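You operate a simulated robot arm through the tools that you are given. There is no shell and no other tool. Be economical: measure what you need, move in short steps, check, and stop when the job is done.

You are at the controls of a simulated robot arm. One attempt, no reset.

TASK
Pump 3 strokes of soap into the refill pot and put its lid back on.
Fine: pot back where it stood.

Only the result counts: the job must be done as asked and must still hold three seconds after the hand-in. Knocking over, shifting, dropping, spilling or breaking anything else fails it. Lids that push on must go on centred and level and be pressed home; caps that screw on are set level and turned clockwise until they are tight.

THE ROBOT
A 6-joint arm with a two-finger parallel gripper, fixed in place. Base frame: the origin is at the foot of the arm, x ahead of it, y to its left, z up; the work surface is at about z = 0. Units: cm, degrees, N and s.
With the tool pointing down near the work surface it reaches from about 18 to 46 cm from the base axis. Its first joint turns from -70.0 to 70.0 degrees. Payload 1.9 kg.
The tool frame sits at the grasp point between the pads (the TCP): z along the fingers, y along the line on which they close. The tips reach 2.3 cm beyond it. The gripper opens to 9.4 cm. The fingers are 3.8 cm wide and 1 cm thick; the gripper's body (5.4 by 9.6 cm) begins 3.9 cm behind the TCP.
Orientation is that of the tool frame in the base frame, as a unit quaternion [x, y, z, w]. With the fingers straight down and closing along the base's y, the tool's x points along the base's -x, its y along +y and its z along -z.

THE INTERFACE
- The arm moves only by the tool step_arm. Its argument "motion" is a list of rows, each an object (a shift or turn left out is 0, a gripper value left out holds the last) with "dp": the shift along the tool's x, y, z in cm, a list of three; "angular": the turn, a rotation vector about the tool's x, y, z in degrees, a list of three; "grip": the gripper command, from -1 (fully open) to 1 (shut), values between in proportion. In form: [{"dp": [x, y, z], "angular": [wx, wy, wz], "grip": grip}, ...]. A call has 1 to 10 rows; each row is the pose to reach, as a shift and turn from the pose commanded when the call began, along the tool's axes at that moment. Rows are played at 5 a second. More than 5 cm and 8.6 degrees between two rows, or a gripper value outside its range, and nothing of the call is played. A pose out of reach is approached as far as the arm can. The call stops where the force on the tool passes 40 N (or 10 N more than at its start, if that is more) or the arm is blocked; 0.2 s more then pass. Each finger travels about 10.8 cm/s and halts on what it meets, pressing with about 21 N; the grip force reading is that of the motor and also rises with nothing between the fingers. The clock runs only during rows and for 0.2 s after the last one: add rows that repeat a pose to give the fingers time. The reply holds the time, the measured pose of the TCP, the force on the tool along the base axes, the opening and the grip force, in the units named above and with some noise.
- Cameras (640 x 400 px; columns grow to the right, rows downward): "scene" is fixed at [3.84, 31.67, 41.62]; the picture's right is [-0.80, -0.60, 0.00], its down [-0.41, 0.54, -0.74] and it looks along [0.44, -0.59, -0.67] (base axes); focal length 214 px, centre (320, 200). "wrist" rides on the gripper at [-3.9, 0, -4.4] in the tool frame; the picture's right is [0.00, -1.00, 0.00], its down [0.97, 0.00, -0.24] and it looks along [0.24, 0.00, 0.97] (tool axes); focal length 218 px, centre (320, 200). There is no depth. A picture from a camera that has moved, and an enlarged one, comes with that camera's place and axes in the base frame and with its lens. The place of the scene camera against the robot may be out by one fixed shift of up to 2.5 cm in any direction.
- camera(camera): a new picture of that camera. It takes no simulated time.
- zoom(camera, box): a new picture of the part [left, top, right, bottom] of that camera's present view, enlarged. It takes no simulated time.
- hand_in(): hands the job in; it is judged then, once.

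Go step by step. Nothing tells you positions but the pictures and the camera data: compare them with the known pose of the tool, close in by small moves and look again before you grip or let go. The budget is 120 turns and 64 pictures, counting those below and the enlarged ones. Unless the task says otherwise, let go and move clear before handing in, and close with one line.

The tools are called after "Request:" by a JSON object that holds its "api" and its "payload". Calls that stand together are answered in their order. step_arm: Moves the arm, as the interface text tells. Its arguments: {"type":"object","properties":{"motion":{"type":"array"}},"required":["motion"]} The other tools are called the same way: camera (camera) takes a picture; zoom (camera, box) takes an enlarged picture of a part of a camera's view; hand_in () hands the job in.

At the start:

```text
time_s: 0.0
tcp_pos: [21.9, -16.9, 36.6]
orientation: [0.0, 1.0, 0.0, 0.0]
contact_force: [0.3, 0.4, 0.1]
width: 9.41
grasp_force: 0.2
```

scene: 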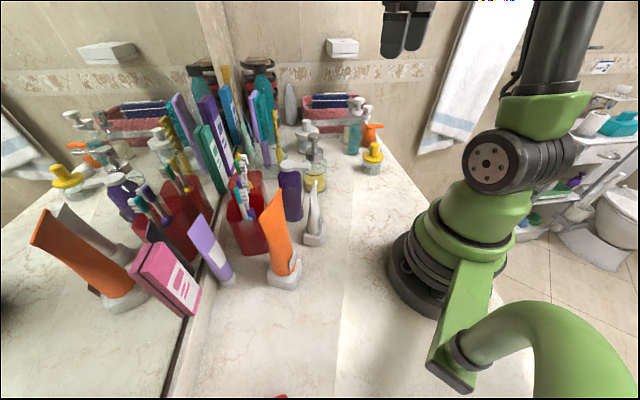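
wrist: 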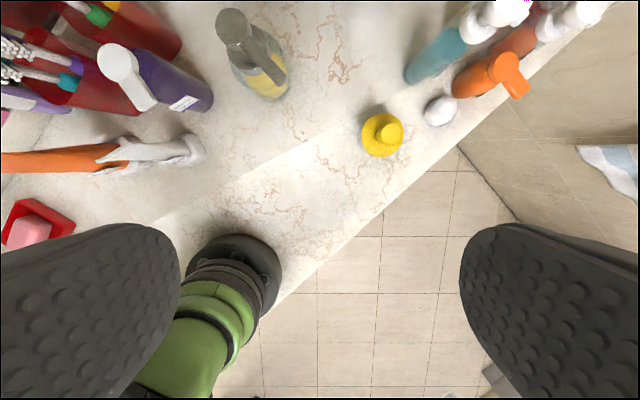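

I see a cluttered bathroom counter with a pump bottle, a yellow-lidded pot and a few other bottles. I'll zoom in first to identify the pot, its lid and the soap pump.

Request:
{"api": "zoom", "payload": {"camera": "scene", "box": [220, 80, 400, 192]}}

Request:
{"api": "zoom", "payload": {"camera": "wrist", "box": [200, 0, 520, 200]}}

```text
3.56 times, centred on (310, 136) of scene
camera zoom: at [3.84, 31.67, 41.62], right [-0.8, -0.6, 0.0], down [-0.41, 0.54, -0.74], along [0.44, -0.59, -0.67], focal length 763 px, centre (356, 428)
```

zoom: 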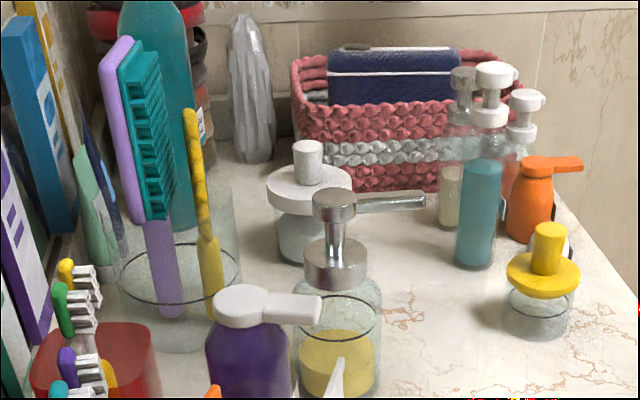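

```text
2.00 times, centred on (360, 100) of wrist
camera zoom: at [25.79, -16.89, 40.94], right [0.0, -1.0, 0.0], down [-0.97, 0.0, 0.24], along [-0.24, 0.0, -0.97], focal length 436 px, centre (240, 400)
```

zoom: 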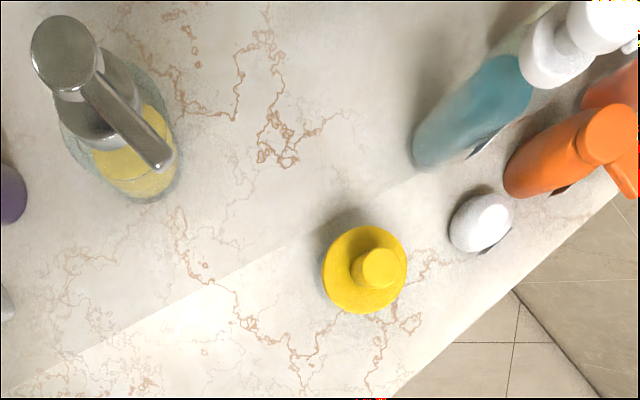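

The dispenser with yellow soap is at about (37, -8), its nozzle pointing toward the base and -y. The empty yellow-lidded pot is near (27.5, -27). I'll move above the pot for a closer look.

Request:
{"api": "step_arm", "payload": {"motion": [{"dp": [-0.7, -1.2, 1.6]}, {"dp": [-1.4, -2.4, 3.2]}, {"dp": [-2.1, -3.6, 4.7]}, {"dp": [-2.8, -4.8, 6.3]}, {"dp": [-3.5, -6, 7.9]}, {"dp": [-4.2, -7.2, 9.5]}, {"dp": [-4.9, -8.4, 11]}, {"dp": [-5.6, -9.6, 12.6]}, {"dp": [-5.6, -9.6, 12.6]}]}}

Request:
{"api": "camera", "payload": {"camera": "wrist"}}

Request:
{"api": "camera", "payload": {"camera": "scene"}}

```text
time_s: 2.0
tcp_pos: [27.48, -26.3, 23.76]
orientation: [0.0, 1.0, 0.0, 0.001]
contact_force: [0.4, -1.2, 0.4]
width: 9.4
grasp_force: 0.0
```

```text
59 pictures are left
camera wrist: at [31.38, -26.44, 28.28], right [0.0, -1.0, 0.0], down [-0.97, 0.0, 0.24], along [-0.24, 0.0, -0.97], focal length 218 px, centre (320, 200)
```

wrist: 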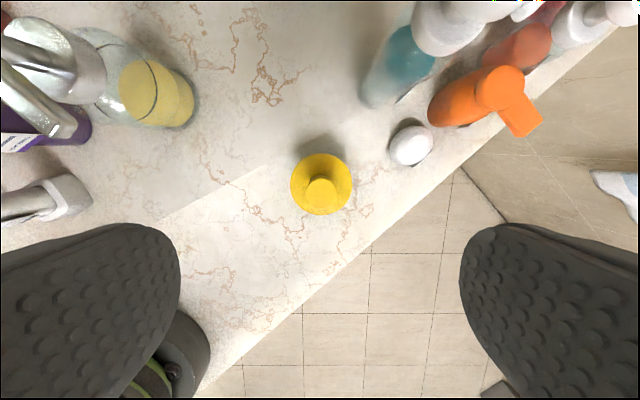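

```text
58 pictures are left
```

scene: 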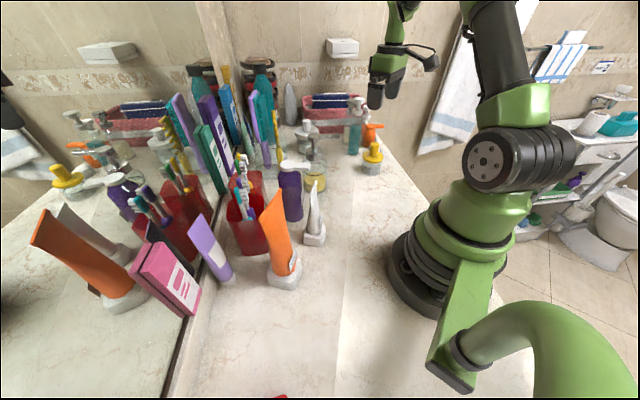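

The pot axis is at about (27.5, -26.6). I'll check the lid's details and heights before descending.

Request:
{"api": "zoom", "payload": {"camera": "scene", "box": [350, 125, 400, 185]}}

Request:
{"api": "zoom", "payload": {"camera": "wrist", "box": [280, 135, 370, 225]}}

```text
6.67 times, centred on (375, 155) of scene
camera zoom: at [3.84, 31.67, 41.62], right [-0.8, -0.6, 0.0], down [-0.41, 0.54, -0.74], along [0.44, -0.59, -0.67], focal length 1430 px, centre (-47, 500)
```

zoom: 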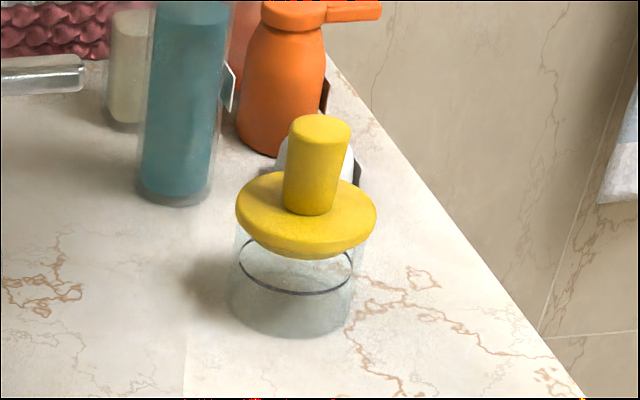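

```text
4.44 times, centred on (325, 180) of wrist
camera zoom: at [31.38, -26.44, 28.28], right [0.0, -1.0, 0.0], down [-0.97, 0.0, 0.24], along [-0.24, 0.0, -0.97], focal length 970 px, centre (298, 289)
```

zoom: 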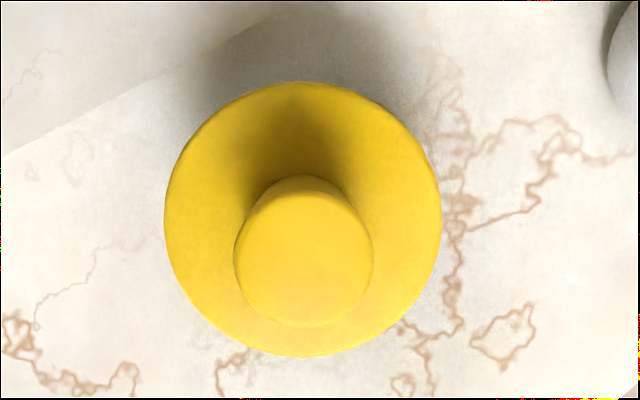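

The lid is a disc with a tall knob (about 2.8 cm across, z 5.5–9.7), its axis at about (27.4, -26.5). I'll descend over the knob, stopping short to check.

Request:
{"api": "step_arm", "payload": {"motion": [{"dp": [0.1, -0.2, 2]}, {"dp": [0.1, -0.2, 4]}, {"dp": [0.1, -0.2, 6]}, {"dp": [0.1, -0.2, 8]}, {"dp": [0.1, -0.2, 10]}, {"dp": [0.1, -0.2, 11.5]}, {"dp": [0.1, -0.2, 12.5]}, {"dp": [0.1, -0.2, 12.5]}]}}

Request:
{"api": "camera", "payload": {"camera": "wrist"}}

Request:
{"api": "zoom", "payload": {"camera": "scene", "box": [340, 85, 440, 185]}}

```text
time_s: 3.8
tcp_pos: [27.41, -26.63, 11.35]
orientation: [0.0, 1.0, 0.0, -0.001]
contact_force: [0.4, -0.9, -1.1]
width: 9.39
grasp_force: 0.0
```

```text
55 pictures are left
camera wrist: at [31.25, -26.76, 15.9], right [0.0, -1.0, 0.0], down [-0.97, 0.0, 0.24], along [-0.24, 0.0, -0.97], focal length 218 px, centre (320, 200)
```

wrist: 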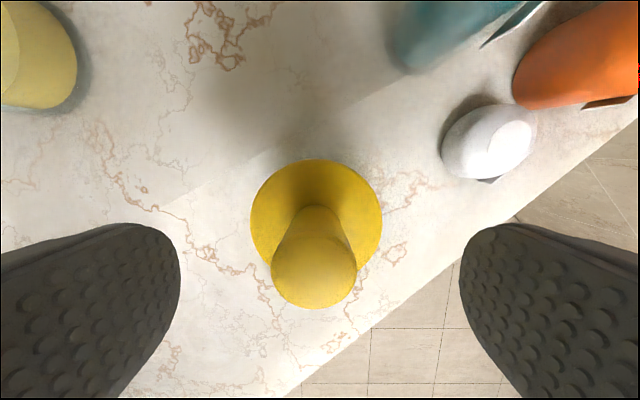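

```text
4.00 times, centred on (390, 135) of scene
camera zoom: at [3.84, 31.67, 41.62], right [-0.8, -0.6, 0.0], down [-0.41, 0.54, -0.74], along [0.44, -0.59, -0.67], focal length 858 px, centre (40, 460)
```

zoom: 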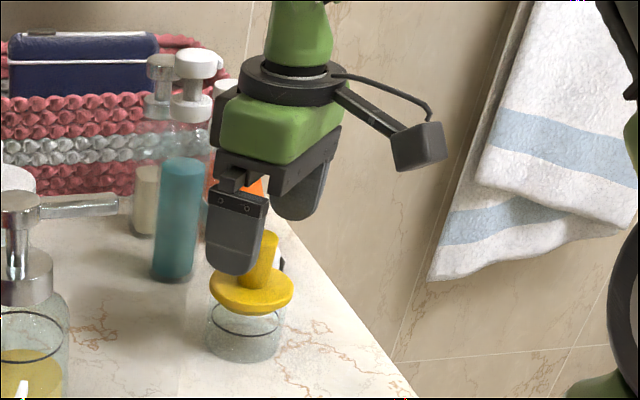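

The knob is centred between the fingers. I'll go down onto it, close, and see whether the lid simply lifts.

Request:
{"api": "step_arm", "payload": {"motion": [{"dp": [0, 0, 1.5]}, {"dp": [0, 0, 2.6]}, {"dp": [0, 0, 2.9]}, {"dp": [0, 0, 2.9], "grip": 0}, {"dp": [0, 0, 2.9], "grip": 0.3}, {"dp": [0, 0, 2.9], "grip": 0.6}, {"dp": [0, 0, 2.9], "grip": 1}, {"dp": [0, 0, 2.9], "grip": 1}]}}

Request:
{"api": "zoom", "payload": {"camera": "scene", "box": [340, 85, 440, 185]}}

```text
time_s: 5.6
tcp_pos: [27.48, -26.71, 8.31]
orientation: [0.0, 1.0, 0.0, 0.0]
contact_force: [-0.2, 0.1, 0.6]
width: 2.58
grasp_force: 21.1
```

```text
4.00 times, centred on (390, 135) of scene
camera zoom: at [3.84, 31.67, 41.62], right [-0.8, -0.6, 0.0], down [-0.41, 0.54, -0.74], along [0.44, -0.59, -0.67], focal length 858 px, centre (40, 460)
```

zoom: 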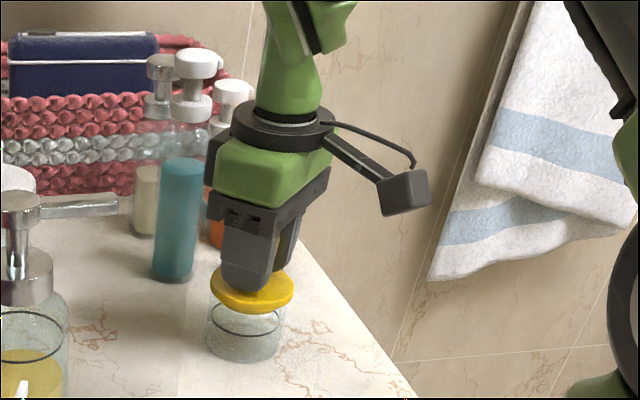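

The knob is gripped (2.58 cm). I'll lift a little and check whether the lid comes off the pot.

Request:
{"api": "step_arm", "payload": {"motion": [{"dp": [0, 0, -0.2]}, {"dp": [0, 0, -0.4]}, {"dp": [0, 0, -0.6]}, {"dp": [0, 0, -0.9]}, {"dp": [0, 0, -1.2]}]}}

Request:
{"api": "zoom", "payload": {"camera": "scene", "box": [340, 85, 440, 185]}}

```text
time_s: 6.8
tcp_pos: [27.41, -26.69, 9.69]
orientation: [0.001, 1.0, 0.0, 0.001]
contact_force: [0.5, 0.4, 0.3]
width: 2.58
grasp_force: 20.9
```

```text
4.00 times, centred on (390, 135) of scene
camera zoom: at [3.84, 31.67, 41.62], right [-0.8, -0.6, 0.0], down [-0.41, 0.54, -0.74], along [0.44, -0.59, -0.67], focal length 858 px, centre (40, 460)
```

zoom: 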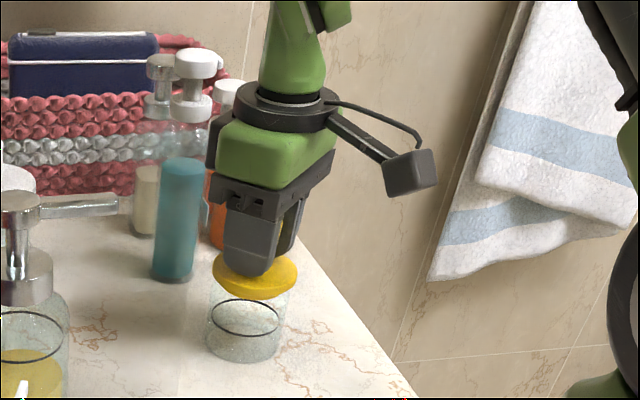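

The lid lifts freely, leaving the pot in place. I'll raise it clear and carry it to an empty spot near (37, -22).

Request:
{"api": "step_arm", "payload": {"motion": [{"dp": [0, 0, -1.5]}, {"dp": [0, 0, -3]}, {"dp": [0, 0, -4.5]}, {"dp": [0, 0, -6]}, {"dp": [-2, 1, -6]}, {"dp": [-4, 2, -6]}, {"dp": [-6, 3, -6]}, {"dp": [-8, 4, -6]}, {"dp": [-9.6, 4.7, -6]}, {"dp": [-9.6, 4.7, -6]}]}}

Request:
{"api": "zoom", "payload": {"camera": "scene", "box": [290, 60, 430, 180]}}

Request:
{"api": "camera", "payload": {"camera": "wrist"}}

```text
time_s: 9.0
tcp_pos: [37.01, -21.95, 15.77]
orientation: [0.0, 1.0, 0.0, 0.001]
contact_force: [0.8, 0.5, -0.3]
width: 2.6
grasp_force: 21.1
```

```text
3.33 times, centred on (360, 120) of scene
camera zoom: at [3.84, 31.67, 41.62], right [-0.8, -0.6, 0.0], down [-0.41, 0.54, -0.74], along [0.44, -0.59, -0.67], focal length 715 px, centre (187, 467)
```

zoom: 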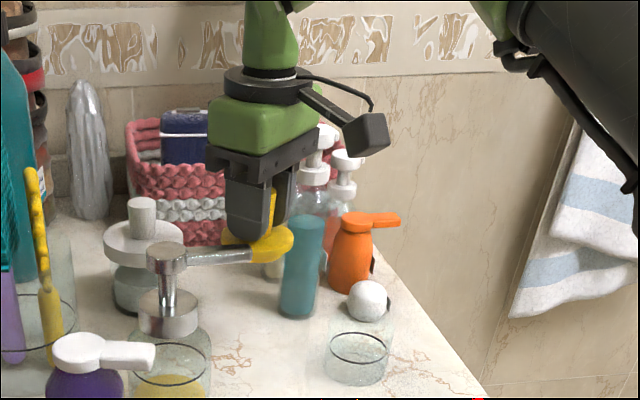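

```text
50 pictures are left
camera wrist: at [40.88, -22.03, 20.24], right [0.0, -1.0, 0.0], down [-0.97, 0.0, 0.24], along [-0.24, 0.0, -0.97], focal length 218 px, centre (320, 200)
```

wrist: 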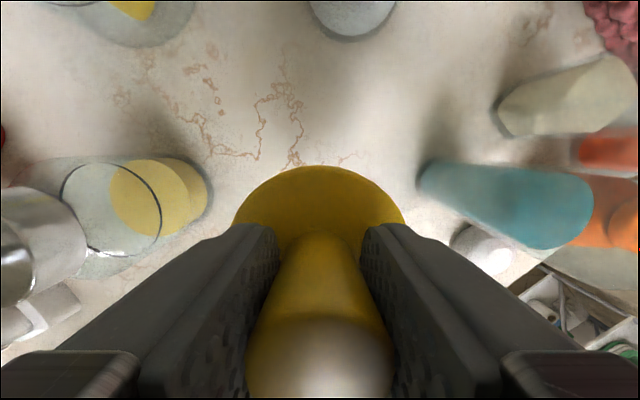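

The spot below is clear. I'll lower the lid most of the way, then creep down to contact.

Request:
{"api": "step_arm", "payload": {"motion": [{"dp": [0, 0, 2]}, {"dp": [0, 0, 4]}, {"dp": [0, 0, 6]}, {"dp": [0, 0, 8]}, {"dp": [0, 0, 10]}, {"dp": [0, 0, 10.5]}]}}

Request:
{"api": "zoom", "payload": {"camera": "scene", "box": [310, 90, 390, 170]}}

```text
time_s: 10.4
tcp_pos: [37.24, -21.97, 5.14]
orientation: [0.0, 1.0, 0.0, 0.0]
contact_force: [-0.1, -0.2, -1.2]
width: 2.62
grasp_force: 20.7
```

```text
5.00 times, centred on (350, 130) of scene
camera zoom: at [3.84, 31.67, 41.62], right [-0.8, -0.6, 0.0], down [-0.41, 0.54, -0.74], along [0.44, -0.59, -0.67], focal length 1072 px, centre (170, 550)
```

zoom: 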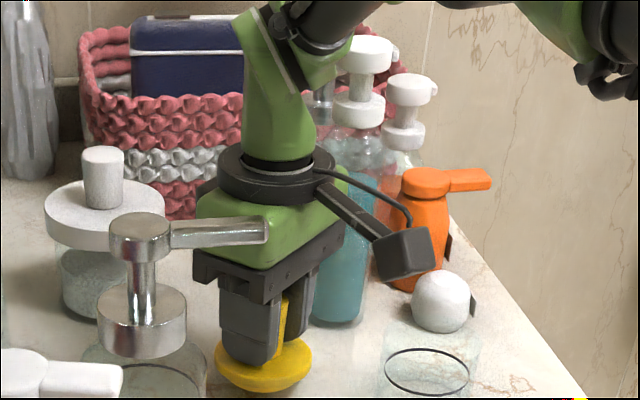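

Request:
{"api": "step_arm", "payload": {"motion": [{"dp": [0, 0, 0.3]}, {"dp": [0, 0, 0.6]}, {"dp": [0, 0, 0.9]}, {"dp": [0, 0, 1.1]}, {"dp": [0, 0, 1.3]}, {"dp": [0, 0, 1.4]}]}}

```text
time_s: 11.8
tcp_pos: [37.14, -22.02, 3.82]
orientation: [0.0, 1.0, -0.001, 0.001]
contact_force: [2.9, 6.7, 19.2]
width: 2.58
grasp_force: 21.1
```

Contact was felt at TCP z about 3.85. I'll ease off slightly, open, and rise.

Request:
{"api": "step_arm", "payload": {"motion": [{"dp": [0, 0, -0.1]}, {"dp": [0, 0, -0.1], "grip": 0.4}, {"dp": [0, 0, -0.1], "grip": 0.1}, {"dp": [0, 0, -0.1], "grip": 0.1}, {"dp": [0, 0, -2]}, {"dp": [0, 0, -4]}, {"dp": [0, 0, -6]}, {"dp": [0, 0, -8]}, {"dp": [0, 0, -10]}, {"dp": [0, 0, -12], "grip": -1}]}}

Request:
{"api": "camera", "payload": {"camera": "wrist"}}

Request:
{"api": "zoom", "payload": {"camera": "scene", "box": [290, 100, 410, 200]}}

```text
time_s: 14.0
tcp_pos: [37.16, -21.81, 15.75]
orientation: [0.0, 1.0, -0.001, 0.0]
contact_force: [-0.2, -0.1, -0.6]
width: 9.4
grasp_force: 0.1
```

```text
48 pictures are left
camera wrist: at [41.02, -21.94, 20.29], right [0.0, -1.0, 0.0], down [-0.97, 0.0, 0.24], along [-0.24, 0.0, -0.97], focal length 218 px, centre (320, 200)
```

wrist: 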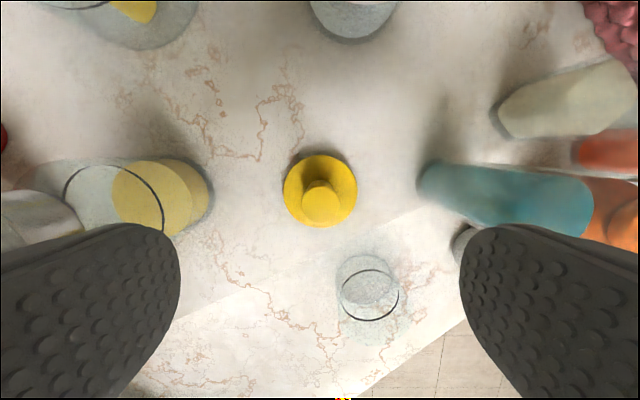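

```text
4.00 times, centred on (350, 150) of scene
camera zoom: at [3.84, 31.67, 41.62], right [-0.8, -0.6, 0.0], down [-0.41, 0.54, -0.74], along [0.44, -0.59, -0.67], focal length 858 px, centre (200, 400)
```

zoom: 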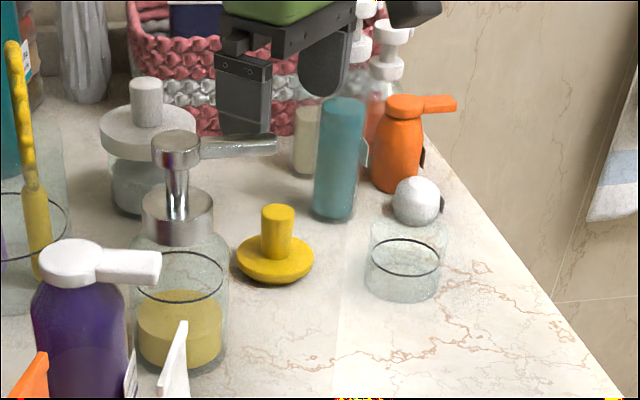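

The lid stands level at about (37.1, -22). Next I'll go above the dispenser to locate the pump head and nozzle outlet accurately.

Request:
{"api": "step_arm", "payload": {"motion": [{"dp": [0, 0, -3]}, {"dp": [0, 0, -6]}, {"dp": [0, 0, -9]}, {"dp": [0, 0, -12]}, {"dp": [1, 3, -12]}, {"dp": [2, 6, -12]}, {"dp": [3, 9, -12]}, {"dp": [4, 11.5, -12]}, {"dp": [4, 11.5, -12]}]}}

Request:
{"api": "camera", "payload": {"camera": "wrist"}}

```text
time_s: 16.0
tcp_pos: [32.79, -10.47, 27.72]
orientation: [0.0, 1.0, 0.0, 0.0]
contact_force: [0.6, 0.0, -0.1]
width: 9.41
grasp_force: 0.2
```

```text
46 pictures are left
camera wrist: at [36.71, -10.59, 32.18], right [0.0, -1.0, 0.0], down [-0.97, 0.0, 0.24], along [-0.24, 0.0, -0.97], focal length 218 px, centre (320, 200)
```

wrist: 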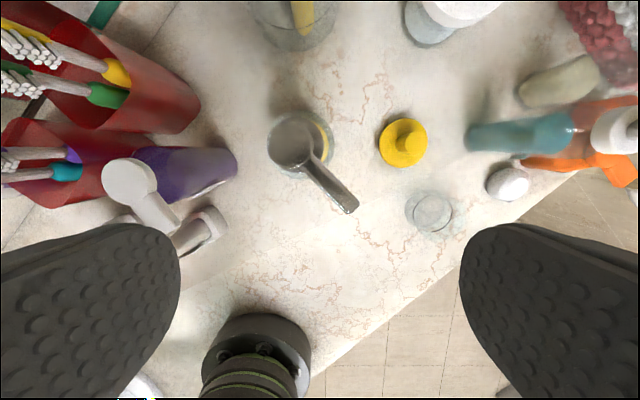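

Request:
{"api": "zoom", "payload": {"camera": "wrist", "box": [240, 95, 400, 235]}}

Request:
{"api": "zoom", "payload": {"camera": "scene", "box": [290, 120, 370, 200]}}

```text
2.86 times, centred on (320, 165) of wrist
camera zoom: at [36.71, -10.59, 32.18], right [0.0, -1.0, 0.0], down [-0.97, 0.0, 0.24], along [-0.24, 0.0, -0.97], focal length 624 px, centre (320, 300)
```

zoom: 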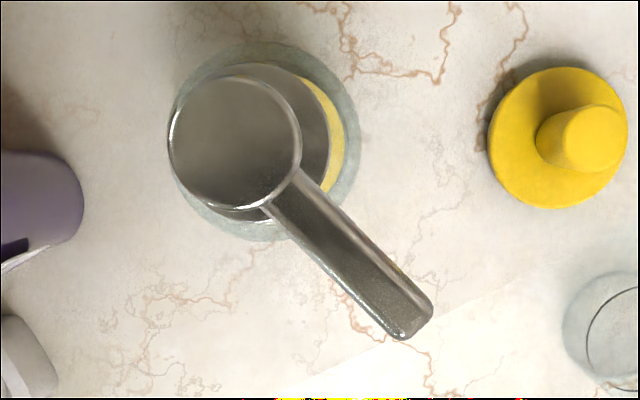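

```text
5.00 times, centred on (330, 160) of scene
camera zoom: at [3.84, 31.67, 41.62], right [-0.8, -0.6, 0.0], down [-0.41, 0.54, -0.74], along [0.44, -0.59, -0.67], focal length 1072 px, centre (270, 400)
```

zoom: 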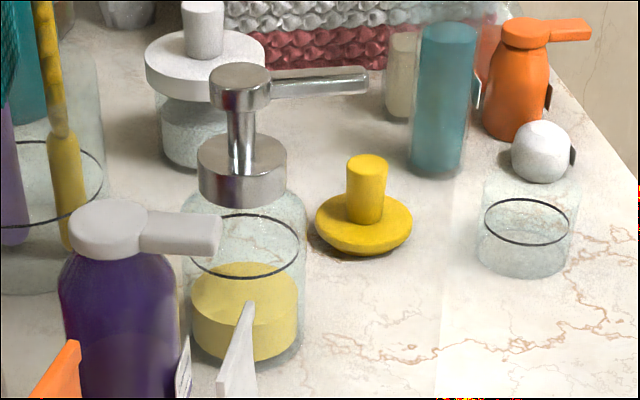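

Pump axis is about (36.8, -8.5), top z about 16.3, nozzle tip about (32, -13.2). The pot must go under it with a tilted gripper, leaned back along the nozzle line. I'll move above the pot while yawing 45°.

Request:
{"api": "step_arm", "payload": {"motion": [{"dp": [0.6, -1.8, 0.8], "angular": [0, 0, -5]}, {"dp": [1.2, -3.6, 1.6], "angular": [0, 0, -10]}, {"dp": [1.8, -5.4, 2.4], "angular": [0, 0, -15]}, {"dp": [2.4, -7.1, 3.2], "angular": [0, 0, -20]}, {"dp": [3, -8.9, 4], "angular": [0, 0, -25]}, {"dp": [3.6, -10.7, 4.8], "angular": [0, 0, -30]}, {"dp": [4.2, -12.5, 5.6], "angular": [0, 0, -35]}, {"dp": [4.8, -14.3, 6.4], "angular": [0, 0, -40]}, {"dp": [5.4, -16.05, 7.2], "angular": [0, 0, -45]}, {"dp": [5.4, -16.05, 7.2], "angular": [0, 0, -45]}]}}

Request:
{"api": "step_arm", "payload": {"motion": [{"angular": [0, -7, 0]}, {"angular": [0, -14, 0]}, {"angular": [0, -21, 0]}, {"angular": [0, -28, 0]}, {"angular": [0, -35, 0]}, {"angular": [0, -35, 0]}]}}

Request:
{"api": "camera", "payload": {"camera": "wrist"}}

Request:
{"api": "camera", "payload": {"camera": "scene"}}

```text
time_s: 18.2
tcp_pos: [27.58, -26.59, 20.49]
orientation: [-0.383, 0.924, -0.001, 0.0]
contact_force: [0.1, 0.0, 0.5]
width: 9.4
grasp_force: 0.1
```

```text
time_s: 19.6
tcp_pos: [27.63, -26.48, 20.44]
orientation: [-0.365, 0.881, 0.115, 0.279]
contact_force: [-0.3, -0.2, 0.0]
width: 9.4
grasp_force: 0.0
```

```text
43 pictures are left
camera wrist: at [28.05, -26.12, 26.48], right [0.71, -0.71, 0.0], down [-0.66, -0.66, -0.36], along [0.26, 0.26, -0.93], focal length 218 px, centre (320, 200)
```

wrist: 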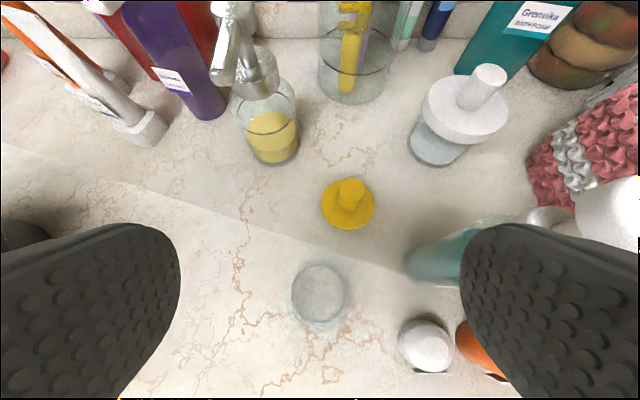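

```text
42 pictures are left
```

scene: 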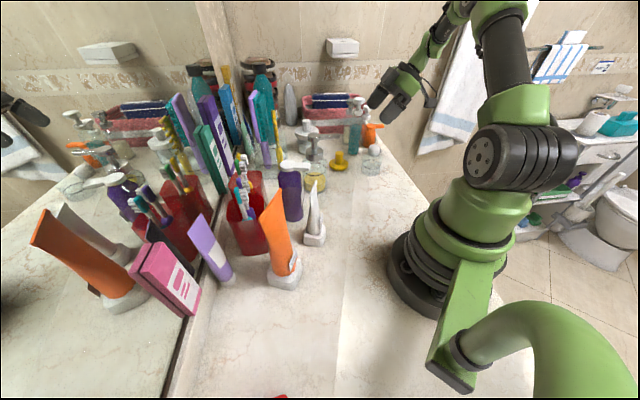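

The tilt is fine and the pot is squarely between the fingers. I'll descend vertically to just above rim height, then check.

Request:
{"api": "step_arm", "payload": {"motion": [{"dp": [1.2, 0, 1.7]}, {"dp": [2.4, 0.05, 3.4]}, {"dp": [3.6, 0.1, 5]}, {"dp": [4.8, 0.1, 6.7]}, {"dp": [6, 0.1, 8.4]}, {"dp": [7.28, 0.1, 10.09]}, {"dp": [7.28, 0.1, 10.09]}]}}

Request:
{"api": "camera", "payload": {"camera": "wrist"}}

Request:
{"api": "zoom", "payload": {"camera": "scene", "box": [330, 75, 470, 195]}}

```text
time_s: 21.2
tcp_pos: [27.62, -26.48, 8.41]
orientation: [-0.365, 0.881, 0.114, 0.279]
contact_force: [-0.3, -0.5, 0.9]
width: 9.39
grasp_force: 0.0
```

```text
41 pictures are left
camera wrist: at [27.96, -26.13, 14.24], right [0.71, -0.71, 0.0], down [-0.66, -0.66, -0.36], along [0.26, 0.25, -0.93], focal length 218 px, centre (320, 200)
```

wrist: 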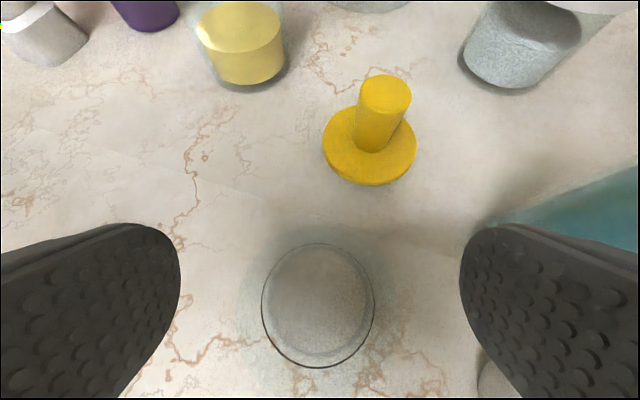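

```text
3.33 times, centred on (400, 135) of scene
camera zoom: at [3.84, 31.67, 41.62], right [-0.8, -0.6, 0.0], down [-0.41, 0.54, -0.74], along [0.44, -0.59, -0.67], focal length 715 px, centre (53, 417)
```

zoom: 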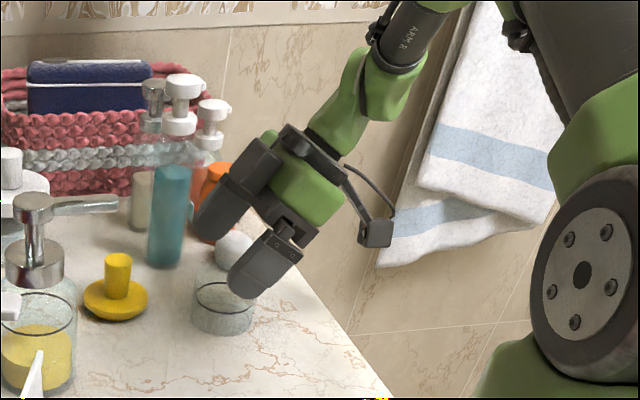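

Aligned to within a couple of millimetres. I'll descend to grip height around the glass.

Request:
{"api": "step_arm", "payload": {"motion": [{"dp": [0.8, 0.05, 1]}, {"dp": [1.6, 0.07, 2]}, {"dp": [2.3, 0.07, 2.9]}, {"dp": [2.87, 0.07, 3.61]}, {"dp": [2.87, 0.07, 3.61]}]}}

Request:
{"api": "zoom", "payload": {"camera": "scene", "box": [340, 95, 440, 195]}}

Request:
{"api": "camera", "payload": {"camera": "wrist"}}

```text
time_s: 22.4
tcp_pos: [27.19, -26.8, 3.52]
orientation: [-0.364, 0.881, 0.114, 0.28]
contact_force: [-0.4, -0.3, 0.3]
width: 9.39
grasp_force: 0.0
```

```text
4.00 times, centred on (390, 145) of scene
camera zoom: at [3.84, 31.67, 41.62], right [-0.8, -0.6, 0.0], down [-0.41, 0.54, -0.74], along [0.44, -0.59, -0.67], focal length 858 px, centre (40, 420)
```

zoom: 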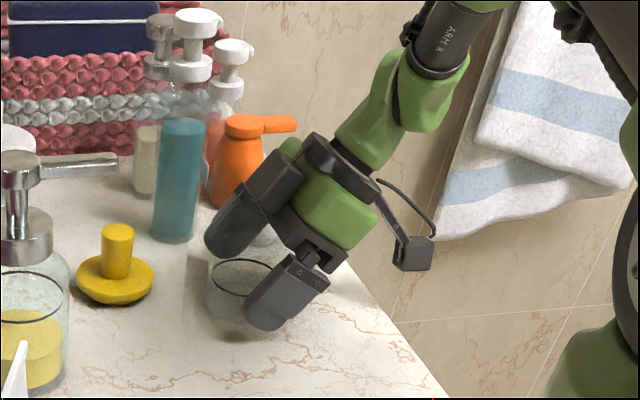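

```text
38 pictures are left
camera wrist: at [27.64, -26.28, 9.52], right [0.71, -0.71, 0.0], down [-0.66, -0.66, -0.36], along [0.26, 0.25, -0.93], focal length 218 px, centre (320, 200)
```

wrist: 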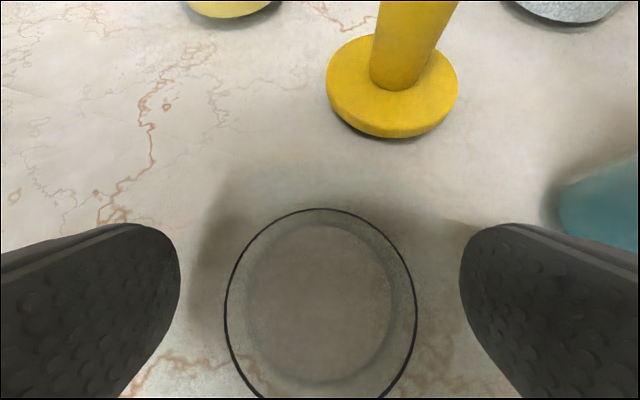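

Request:
{"api": "step_arm", "payload": {"motion": [{"grip": -0.7}, {"grip": -0.5}, {"grip": -0.4}, {"grip": -0.35}, {"grip": -0.3}, {"grip": -0.2}, {"grip": 0}, {"grip": 0}]}}

Request:
{"api": "zoom", "payload": {"camera": "scene", "box": [340, 95, 440, 195]}}

```text
time_s: 24.2
tcp_pos: [27.13, -26.66, 3.69]
orientation: [-0.365, 0.881, 0.115, 0.277]
contact_force: [-0.1, -0.8, 1.7]
width: 6.15
grasp_force: 21.1
```

```text
4.00 times, centred on (390, 145) of scene
camera zoom: at [3.84, 31.67, 41.62], right [-0.8, -0.6, 0.0], down [-0.41, 0.54, -0.74], along [0.44, -0.59, -0.67], focal length 858 px, centre (40, 420)
```

zoom: 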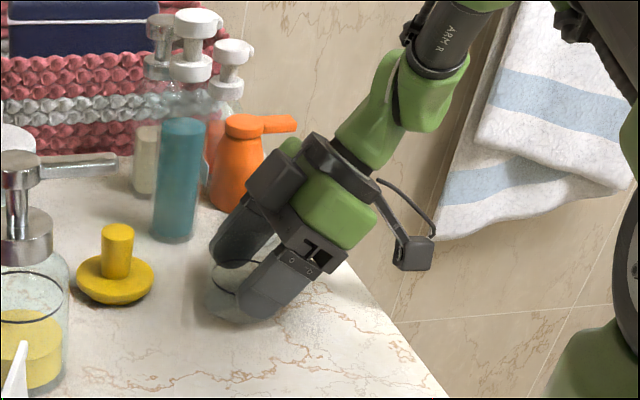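

The pot is held (6.15 cm). I'll lift 2 cm and carry it most of the way to the nozzle, then check.

Request:
{"api": "step_arm", "payload": {"motion": [{"dp": [-0.58, 0, -0.82]}, {"dp": [-1.15, 0, -1.64]}, {"dp": [-2.33, 0.74, -0.81]}, {"dp": [-3.5, 1.49, 0.01]}, {"dp": [-4.68, 2.23, 0.84]}, {"dp": [-5.86, 2.97, 1.66]}, {"dp": [-7.04, 3.71, 2.49]}, {"dp": [-8.0, 4.33, 3.18]}, {"dp": [-8.0, 4.33, 3.18]}]}}

Request:
{"api": "camera", "payload": {"camera": "wrist"}}

Request:
{"api": "zoom", "payload": {"camera": "scene", "box": [290, 85, 430, 205]}}

```text
time_s: 26.2
tcp_pos: [30.11, -17.77, 5.52]
orientation: [-0.365, 0.881, 0.115, 0.278]
contact_force: [-0.5, -0.2, -0.5]
width: 6.14
grasp_force: 21.0
```

```text
36 pictures are left
camera wrist: at [30.53, -17.39, 11.44], right [0.71, -0.71, 0.0], down [-0.66, -0.66, -0.36], along [0.25, 0.25, -0.93], focal length 218 px, centre (320, 200)
```

wrist: 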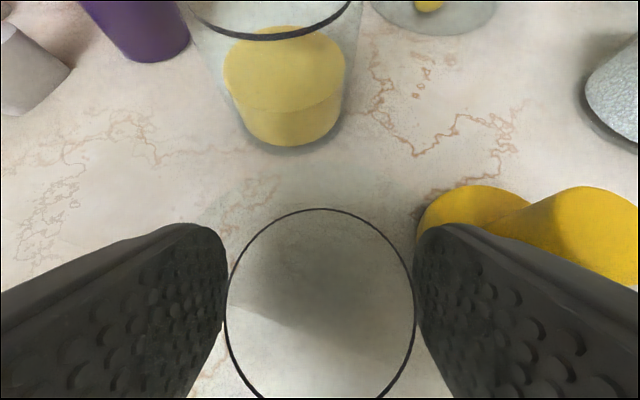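

```text
3.33 times, centred on (360, 145) of scene
camera zoom: at [3.84, 31.67, 41.62], right [-0.8, -0.6, 0.0], down [-0.41, 0.54, -0.74], along [0.44, -0.59, -0.67], focal length 715 px, centre (187, 383)
```

zoom: 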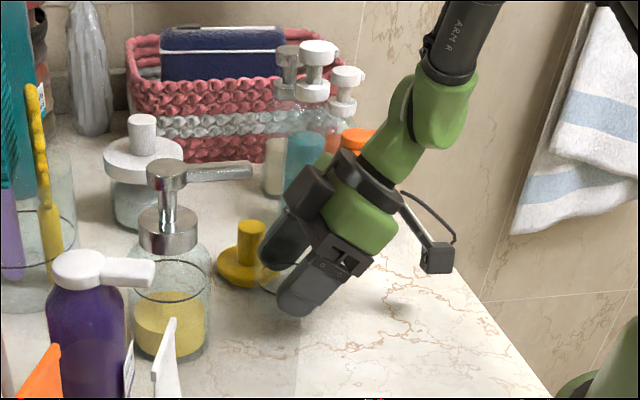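

Clear so far: bottle ahead, lid to the right. I'll do the remaining traverse at the same height.

Request:
{"api": "step_arm", "payload": {"motion": [{"dp": [-0.75, 0.47, 0.52]}, {"dp": [-1.5, 0.94, 1.04]}, {"dp": [-2.25, 1.4, 1.56]}, {"dp": [-2.94, 1.86, 2.06]}, {"dp": [-2.94, 1.86, 2.06]}]}}

Request:
{"api": "camera", "payload": {"camera": "wrist"}}

Request:
{"api": "zoom", "payload": {"camera": "scene", "box": [290, 105, 410, 205]}}

```text
time_s: 27.4
tcp_pos: [31.31, -13.76, 5.4]
orientation: [-0.365, 0.881, 0.115, 0.277]
contact_force: [0.9, 0.1, -0.7]
width: 6.16
grasp_force: 20.5
```

```text
34 pictures are left
camera wrist: at [31.67, -13.41, 11.37], right [0.71, -0.71, 0.0], down [-0.66, -0.66, -0.36], along [0.25, 0.25, -0.93], focal length 218 px, centre (320, 200)
```

wrist: 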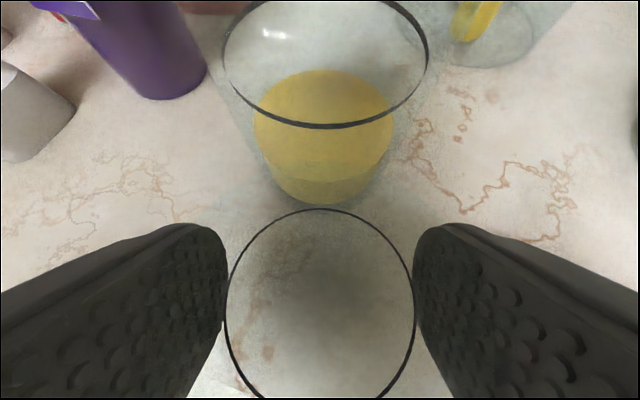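

```text
4.00 times, centred on (350, 155) of scene
camera zoom: at [3.84, 31.67, 41.62], right [-0.8, -0.6, 0.0], down [-0.41, 0.54, -0.74], along [0.44, -0.59, -0.67], focal length 858 px, centre (200, 380)
```

zoom: 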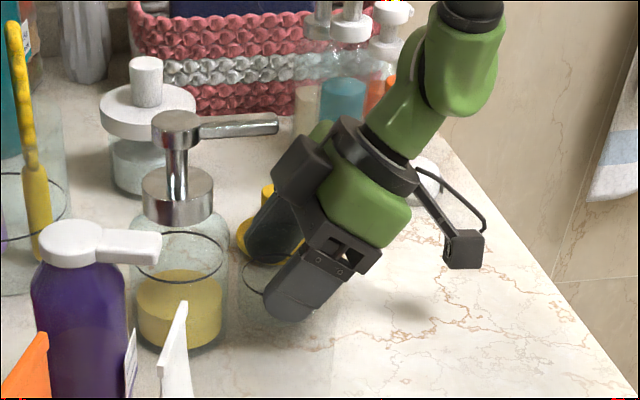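

The pot is directly in line with the nozzle. I'll nudge 0.3 cm forward and lower it the same 2 cm onto the counter.

Request:
{"api": "step_arm", "payload": {"motion": [{"dp": [-0.245, 0, 0.17]}, {"dp": [0.1, 0, 0.66]}, {"dp": [0.44, 0, 1.15]}, {"dp": [0.7, 0, 1.52]}, {"dp": [0.9, 0, 1.8]}, {"dp": [0.9, 0, 1.8]}]}}

Request:
{"api": "zoom", "payload": {"camera": "scene", "box": [300, 115, 390, 205]}}

```text
time_s: 28.8
tcp_pos: [31.54, -13.68, 3.59]
orientation: [-0.364, 0.881, 0.115, 0.279]
contact_force: [-3.6, -0.4, 11.7]
width: 6.15
grasp_force: 20.7
```

```text
4.44 times, centred on (345, 160) of scene
camera zoom: at [3.84, 31.67, 41.62], right [-0.8, -0.6, 0.0], down [-0.41, 0.54, -0.74], along [0.44, -0.59, -0.67], focal length 953 px, centre (209, 378)
```

zoom: 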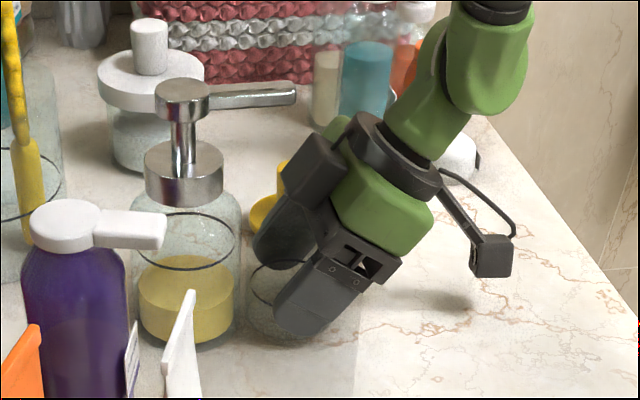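

Contact confirms the pot is down. I'll open and back straight out along the tool axis.

Request:
{"api": "step_arm", "payload": {"motion": [{"grip": -0.5}, {"grip": -0.7}, {"grip": -1}, {"grip": -1}, {"dp": [0, 0, -2]}, {"dp": [0, 0, -4]}, {"dp": [0, 0, -6.5]}, {"dp": [0, 0, -9]}, {"dp": [0, 0, -12]}, {"dp": [0, 0, -12]}]}}

Request:
{"api": "zoom", "payload": {"camera": "scene", "box": [300, 115, 390, 205]}}

Request:
{"api": "camera", "payload": {"camera": "wrist"}}

```text
time_s: 31.0
tcp_pos: [26.58, -18.55, 13.33]
orientation: [-0.365, 0.881, 0.114, 0.278]
contact_force: [1.2, 0.1, 0.4]
width: 9.4
grasp_force: 0.0
```

```text
4.44 times, centred on (345, 160) of scene
camera zoom: at [3.84, 31.67, 41.62], right [-0.8, -0.6, 0.0], down [-0.41, 0.54, -0.74], along [0.44, -0.59, -0.67], focal length 953 px, centre (209, 378)
```

zoom: 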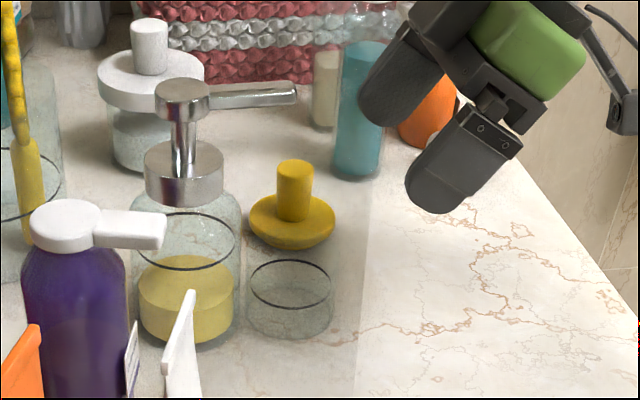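

```text
30 pictures are left
camera wrist: at [27.04, -18.08, 19.29], right [0.71, -0.71, 0.0], down [-0.66, -0.66, -0.36], along [0.25, 0.25, -0.93], focal length 218 px, centre (320, 200)
```

wrist: 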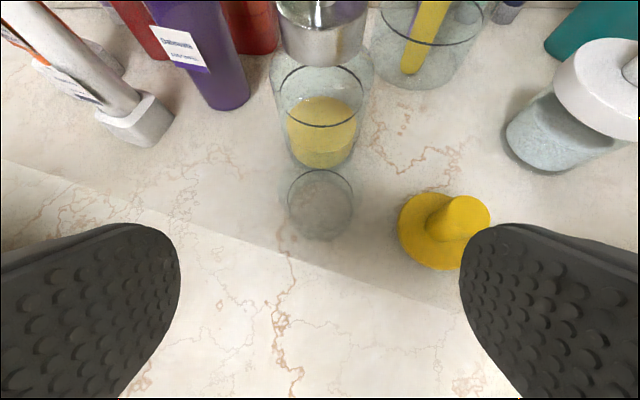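

The pot stands under the nozzle outlet with the bottle untouched. I'll straighten the tool, rise, and close the fingers for pressing.

Request:
{"api": "step_arm", "payload": {"motion": [{"dp": [-1.03, 0, -1.47], "angular": [0, 7, 0]}, {"dp": [-2.07, 0, -2.95], "angular": [0, 14, 0]}, {"dp": [-3.1, 0, -4.42], "angular": [0, 21, 0]}, {"dp": [-4.14, 0, -5.9], "angular": [0, 28, 0], "grip": 0}, {"dp": [-5.17, 0, -7.37], "angular": [0, 35, 0], "grip": 1}, {"dp": [-5.17, 0, -7.37], "angular": [0, 35, 0], "grip": 1}, {"dp": [-5.17, 0, -7.37], "angular": [0, 35, 0], "grip": 1}]}}

```text
time_s: 32.6
tcp_pos: [26.74, -18.55, 22.24]
orientation: [-0.383, 0.924, 0.001, 0.0]
contact_force: [-0.5, 0.6, 0.6]
width: 0.0
grasp_force: 20.1
```

Request:
{"api": "step_arm", "payload": {"motion": [{"dp": [-2.2, 0, 0]}, {"dp": [-4.4, 0, 0]}, {"dp": [-6.6, 0, 0]}, {"dp": [-8.8, 0, 0]}, {"dp": [-11, 0, 0]}, {"dp": [-11, 0, 0]}]}}

Request:
{"api": "camera", "payload": {"camera": "wrist"}}

```text
time_s: 34.0
tcp_pos: [34.37, -10.68, 22.44]
orientation: [-0.384, 0.923, 0.001, 0.0]
contact_force: [0.7, 0.2, -0.1]
width: 0.01
grasp_force: 20.8
```

```text
29 pictures are left
camera wrist: at [37.11, -8.03, 26.86], right [0.71, -0.71, 0.0], down [-0.69, -0.69, 0.24], along [-0.17, -0.17, -0.97], focal length 218 px, centre (320, 200)
```

wrist: 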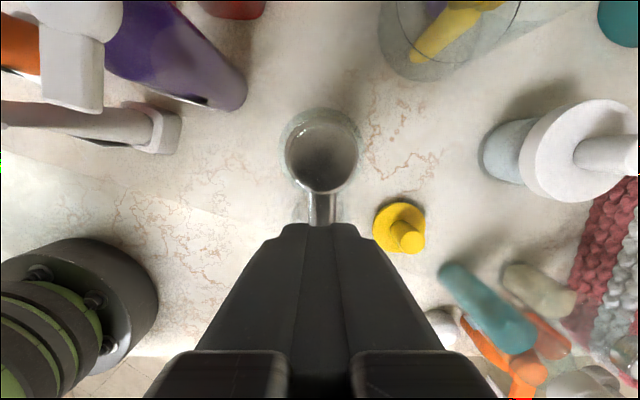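

The pump head centre is at (36.8, -8.4). I'll centre over it and come down to just above.

Request:
{"api": "step_arm", "payload": {"motion": [{"dp": [-1.7, -0.05, 0]}, {"dp": [-3.33, -0.1, 0]}, {"dp": [-3.33, -0.1, 1.5]}, {"dp": [-3.33, -0.1, 2.9]}, {"dp": [-3.33, -0.1, 2.9]}]}}

Request:
{"api": "zoom", "payload": {"camera": "scene", "box": [280, 85, 390, 195]}}

```text
time_s: 35.2
tcp_pos: [36.81, -8.2, 19.47]
orientation: [-0.383, 0.924, -0.001, -0.001]
contact_force: [0.9, 0.3, 0.0]
width: 0.01
grasp_force: 21.3
```

```text
3.64 times, centred on (335, 140) of scene
camera zoom: at [3.84, 31.67, 41.62], right [-0.8, -0.6, 0.0], down [-0.41, 0.54, -0.74], along [0.44, -0.59, -0.67], focal length 780 px, centre (266, 418)
```

zoom: 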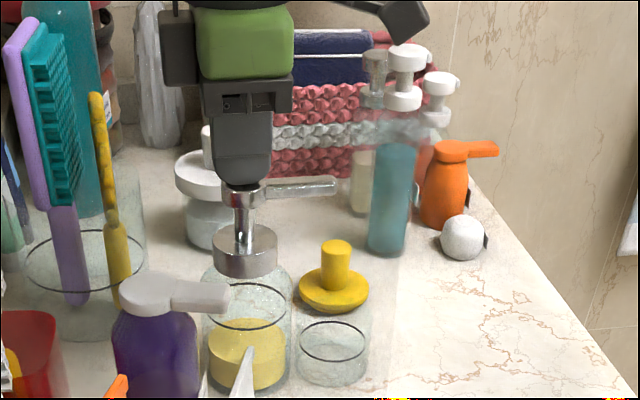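

Well centred. I'll probe downward slowly to find the head and feel the stroke.

Request:
{"api": "step_arm", "payload": {"motion": [{"dp": [0, 0, 0.2]}, {"dp": [0, 0, 0.4]}, {"dp": [0, 0, 0.6]}, {"dp": [0, 0, 0.8]}, {"dp": [0, 0, 1.0]}, {"dp": [0, 0, 1.2]}, {"dp": [0, 0, 1.2]}]}}

```text
time_s: 36.8
tcp_pos: [36.86, -8.43, 18.35]
orientation: [-0.383, 0.924, 0.0, -0.001]
contact_force: [0.0, 0.6, 1.7]
width: 0.0
grasp_force: 21.0
```

Request:
{"api": "step_arm", "payload": {"motion": [{"dp": [0, 0, 0.2]}, {"dp": [0, 0, 0.4]}, {"dp": [0, 0, 0.6]}, {"dp": [0, 0, 0.6]}]}}

Request:
{"api": "zoom", "payload": {"camera": "scene", "box": [290, 105, 380, 195]}}

```text
time_s: 37.8
tcp_pos: [36.8, -8.5, 17.64]
orientation: [-0.383, 0.924, 0.0, 0.0]
contact_force: [-0.9, -0.7, 2.0]
width: 0.0
grasp_force: 20.9
```

```text
4.44 times, centred on (335, 150) of scene
camera zoom: at [3.84, 31.67, 41.62], right [-0.8, -0.6, 0.0], down [-0.41, 0.54, -0.74], along [0.44, -0.59, -0.67], focal length 953 px, centre (253, 422)
```

zoom: 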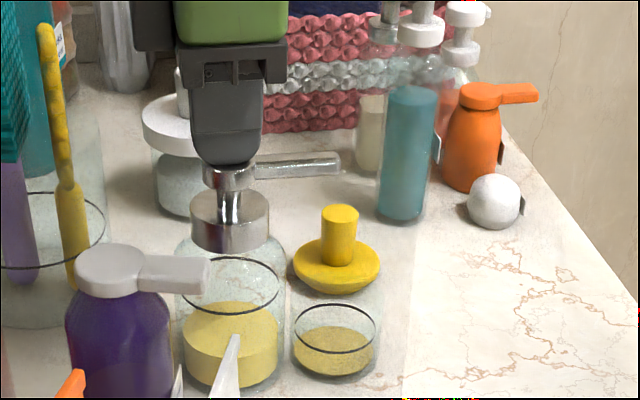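

The head is moving under light force and soap is reaching the pot. I'll continue this first stroke to the bottom stop.

Request:
{"api": "step_arm", "payload": {"motion": [{"dp": [0, 0, 0.2]}, {"dp": [0, 0, 0.4]}, {"dp": [0, 0, 0.6]}, {"dp": [0, 0, 0.6]}]}}

Request:
{"api": "zoom", "payload": {"camera": "scene", "box": [290, 105, 380, 195]}}

```text
time_s: 38.8
tcp_pos: [36.86, -8.67, 17.15]
orientation: [-0.382, 0.924, 0.0, 0.003]
contact_force: [6.7, 4.2, 26.3]
width: 0.0
grasp_force: 20.5
```

```text
4.44 times, centred on (335, 150) of scene
camera zoom: at [3.83, 31.67, 41.62], right [-0.8, -0.6, 0.0], down [-0.4, 0.54, -0.74], along [0.44, -0.59, -0.67], focal length 953 px, centre (253, 422)
```

zoom: 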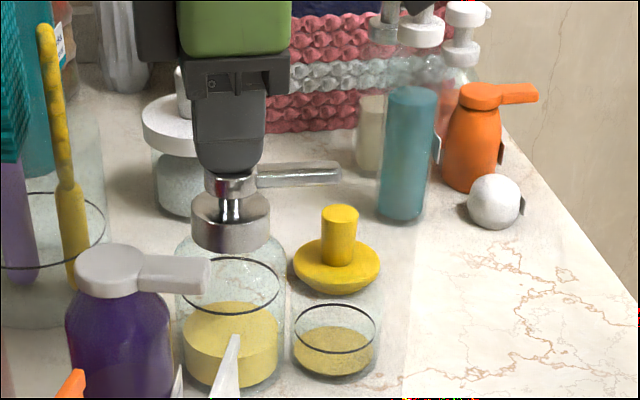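

The bottom stop was reached (26 N), so that's stroke one. I'll rise fully clear of the head and check it has come back up.

Request:
{"api": "step_arm", "payload": {"motion": [{"dp": [0, 0, -0.5]}, {"dp": [0, 0, -1]}, {"dp": [0, 0, -1.6]}, {"dp": [0, 0, -2.4]}, {"dp": [0, 0, -2.4]}, {"dp": [0, 0, -2.4]}]}}

Request:
{"api": "zoom", "payload": {"camera": "scene", "box": [290, 105, 380, 195]}}

```text
time_s: 40.2
tcp_pos: [36.71, -8.52, 19.34]
orientation: [-0.383, 0.924, 0.0, 0.0]
contact_force: [-0.4, 0.3, -1.1]
width: 0.01
grasp_force: 20.8
```

```text
4.44 times, centred on (335, 150) of scene
camera zoom: at [3.84, 31.67, 41.62], right [-0.8, -0.6, 0.0], down [-0.41, 0.54, -0.74], along [0.44, -0.59, -0.67], focal length 953 px, centre (253, 422)
```

zoom: 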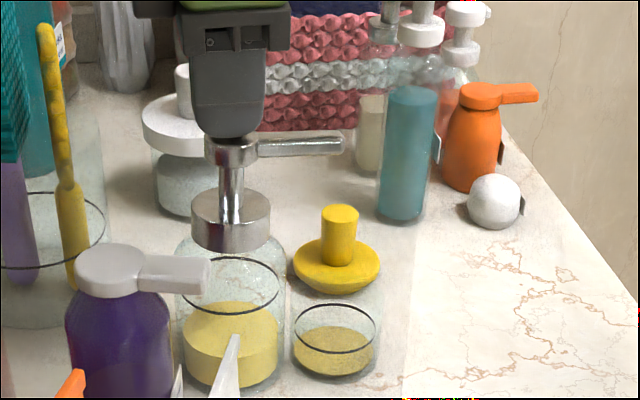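

The head is back at the top. Now stroke two, down to the stop and fully up again.

Request:
{"api": "step_arm", "payload": {"motion": [{"dp": [0, 0, 0.6]}, {"dp": [0, 0, 1.0]}, {"dp": [0, 0, 1.3]}, {"dp": [0, 0, 1.6]}, {"dp": [0, 0, 1.9]}, {"dp": [0, 0, 2.1]}, {"dp": [0, 0, 2.3]}, {"dp": [0, 0, 2.35]}, {"dp": [0, 0, 2.35]}]}}

Request:
{"api": "step_arm", "payload": {"motion": [{"dp": [0, 0, -0.5]}, {"dp": [0, 0, -1]}, {"dp": [0, 0, -1.6]}, {"dp": [0, 0, -2.35]}, {"dp": [0, 0, -2.35]}, {"dp": [0, 0, -2.35]}]}}

Request:
{"api": "zoom", "payload": {"camera": "scene", "box": [290, 105, 380, 195]}}

```text
time_s: 42.2
tcp_pos: [36.88, -8.48, 17.13]
orientation: [-0.383, 0.924, 0.0, 0.002]
contact_force: [-1.5, -0.4, 25.9]
width: 0.0
grasp_force: 21.1
```

```text
time_s: 43.6
tcp_pos: [36.91, -8.4, 19.61]
orientation: [-0.383, 0.924, 0.0, 0.0]
contact_force: [0.3, 0.1, -0.8]
width: 0.0
grasp_force: 20.5
```

```text
4.44 times, centred on (335, 150) of scene
camera zoom: at [3.84, 31.67, 41.62], right [-0.8, -0.6, 0.0], down [-0.41, 0.54, -0.74], along [0.44, -0.59, -0.67], focal length 953 px, centre (253, 422)
```

zoom: 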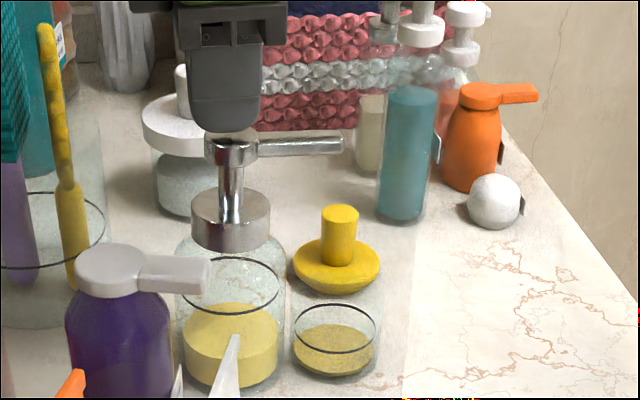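

Request:
{"api": "zoom", "payload": {"camera": "scene", "box": [347, 160, 377, 195]}}

```text
11.43 times, centred on (362, 178) of scene
camera zoom: at [3.84, 31.67, 41.62], right [-0.8, -0.6, 0.0], down [-0.41, 0.54, -0.74], along [0.44, -0.59, -0.67], focal length 2451 px, centre (-160, 457)
```

zoom: 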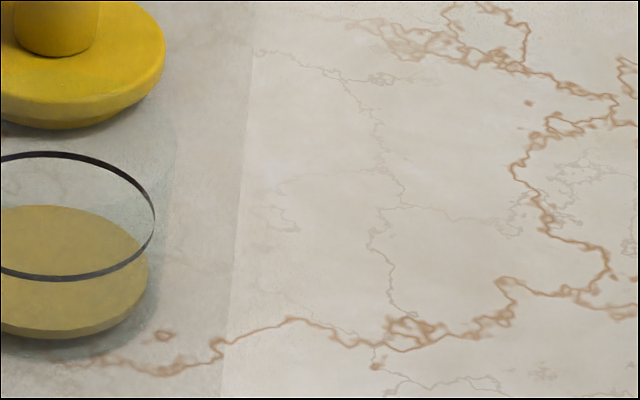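

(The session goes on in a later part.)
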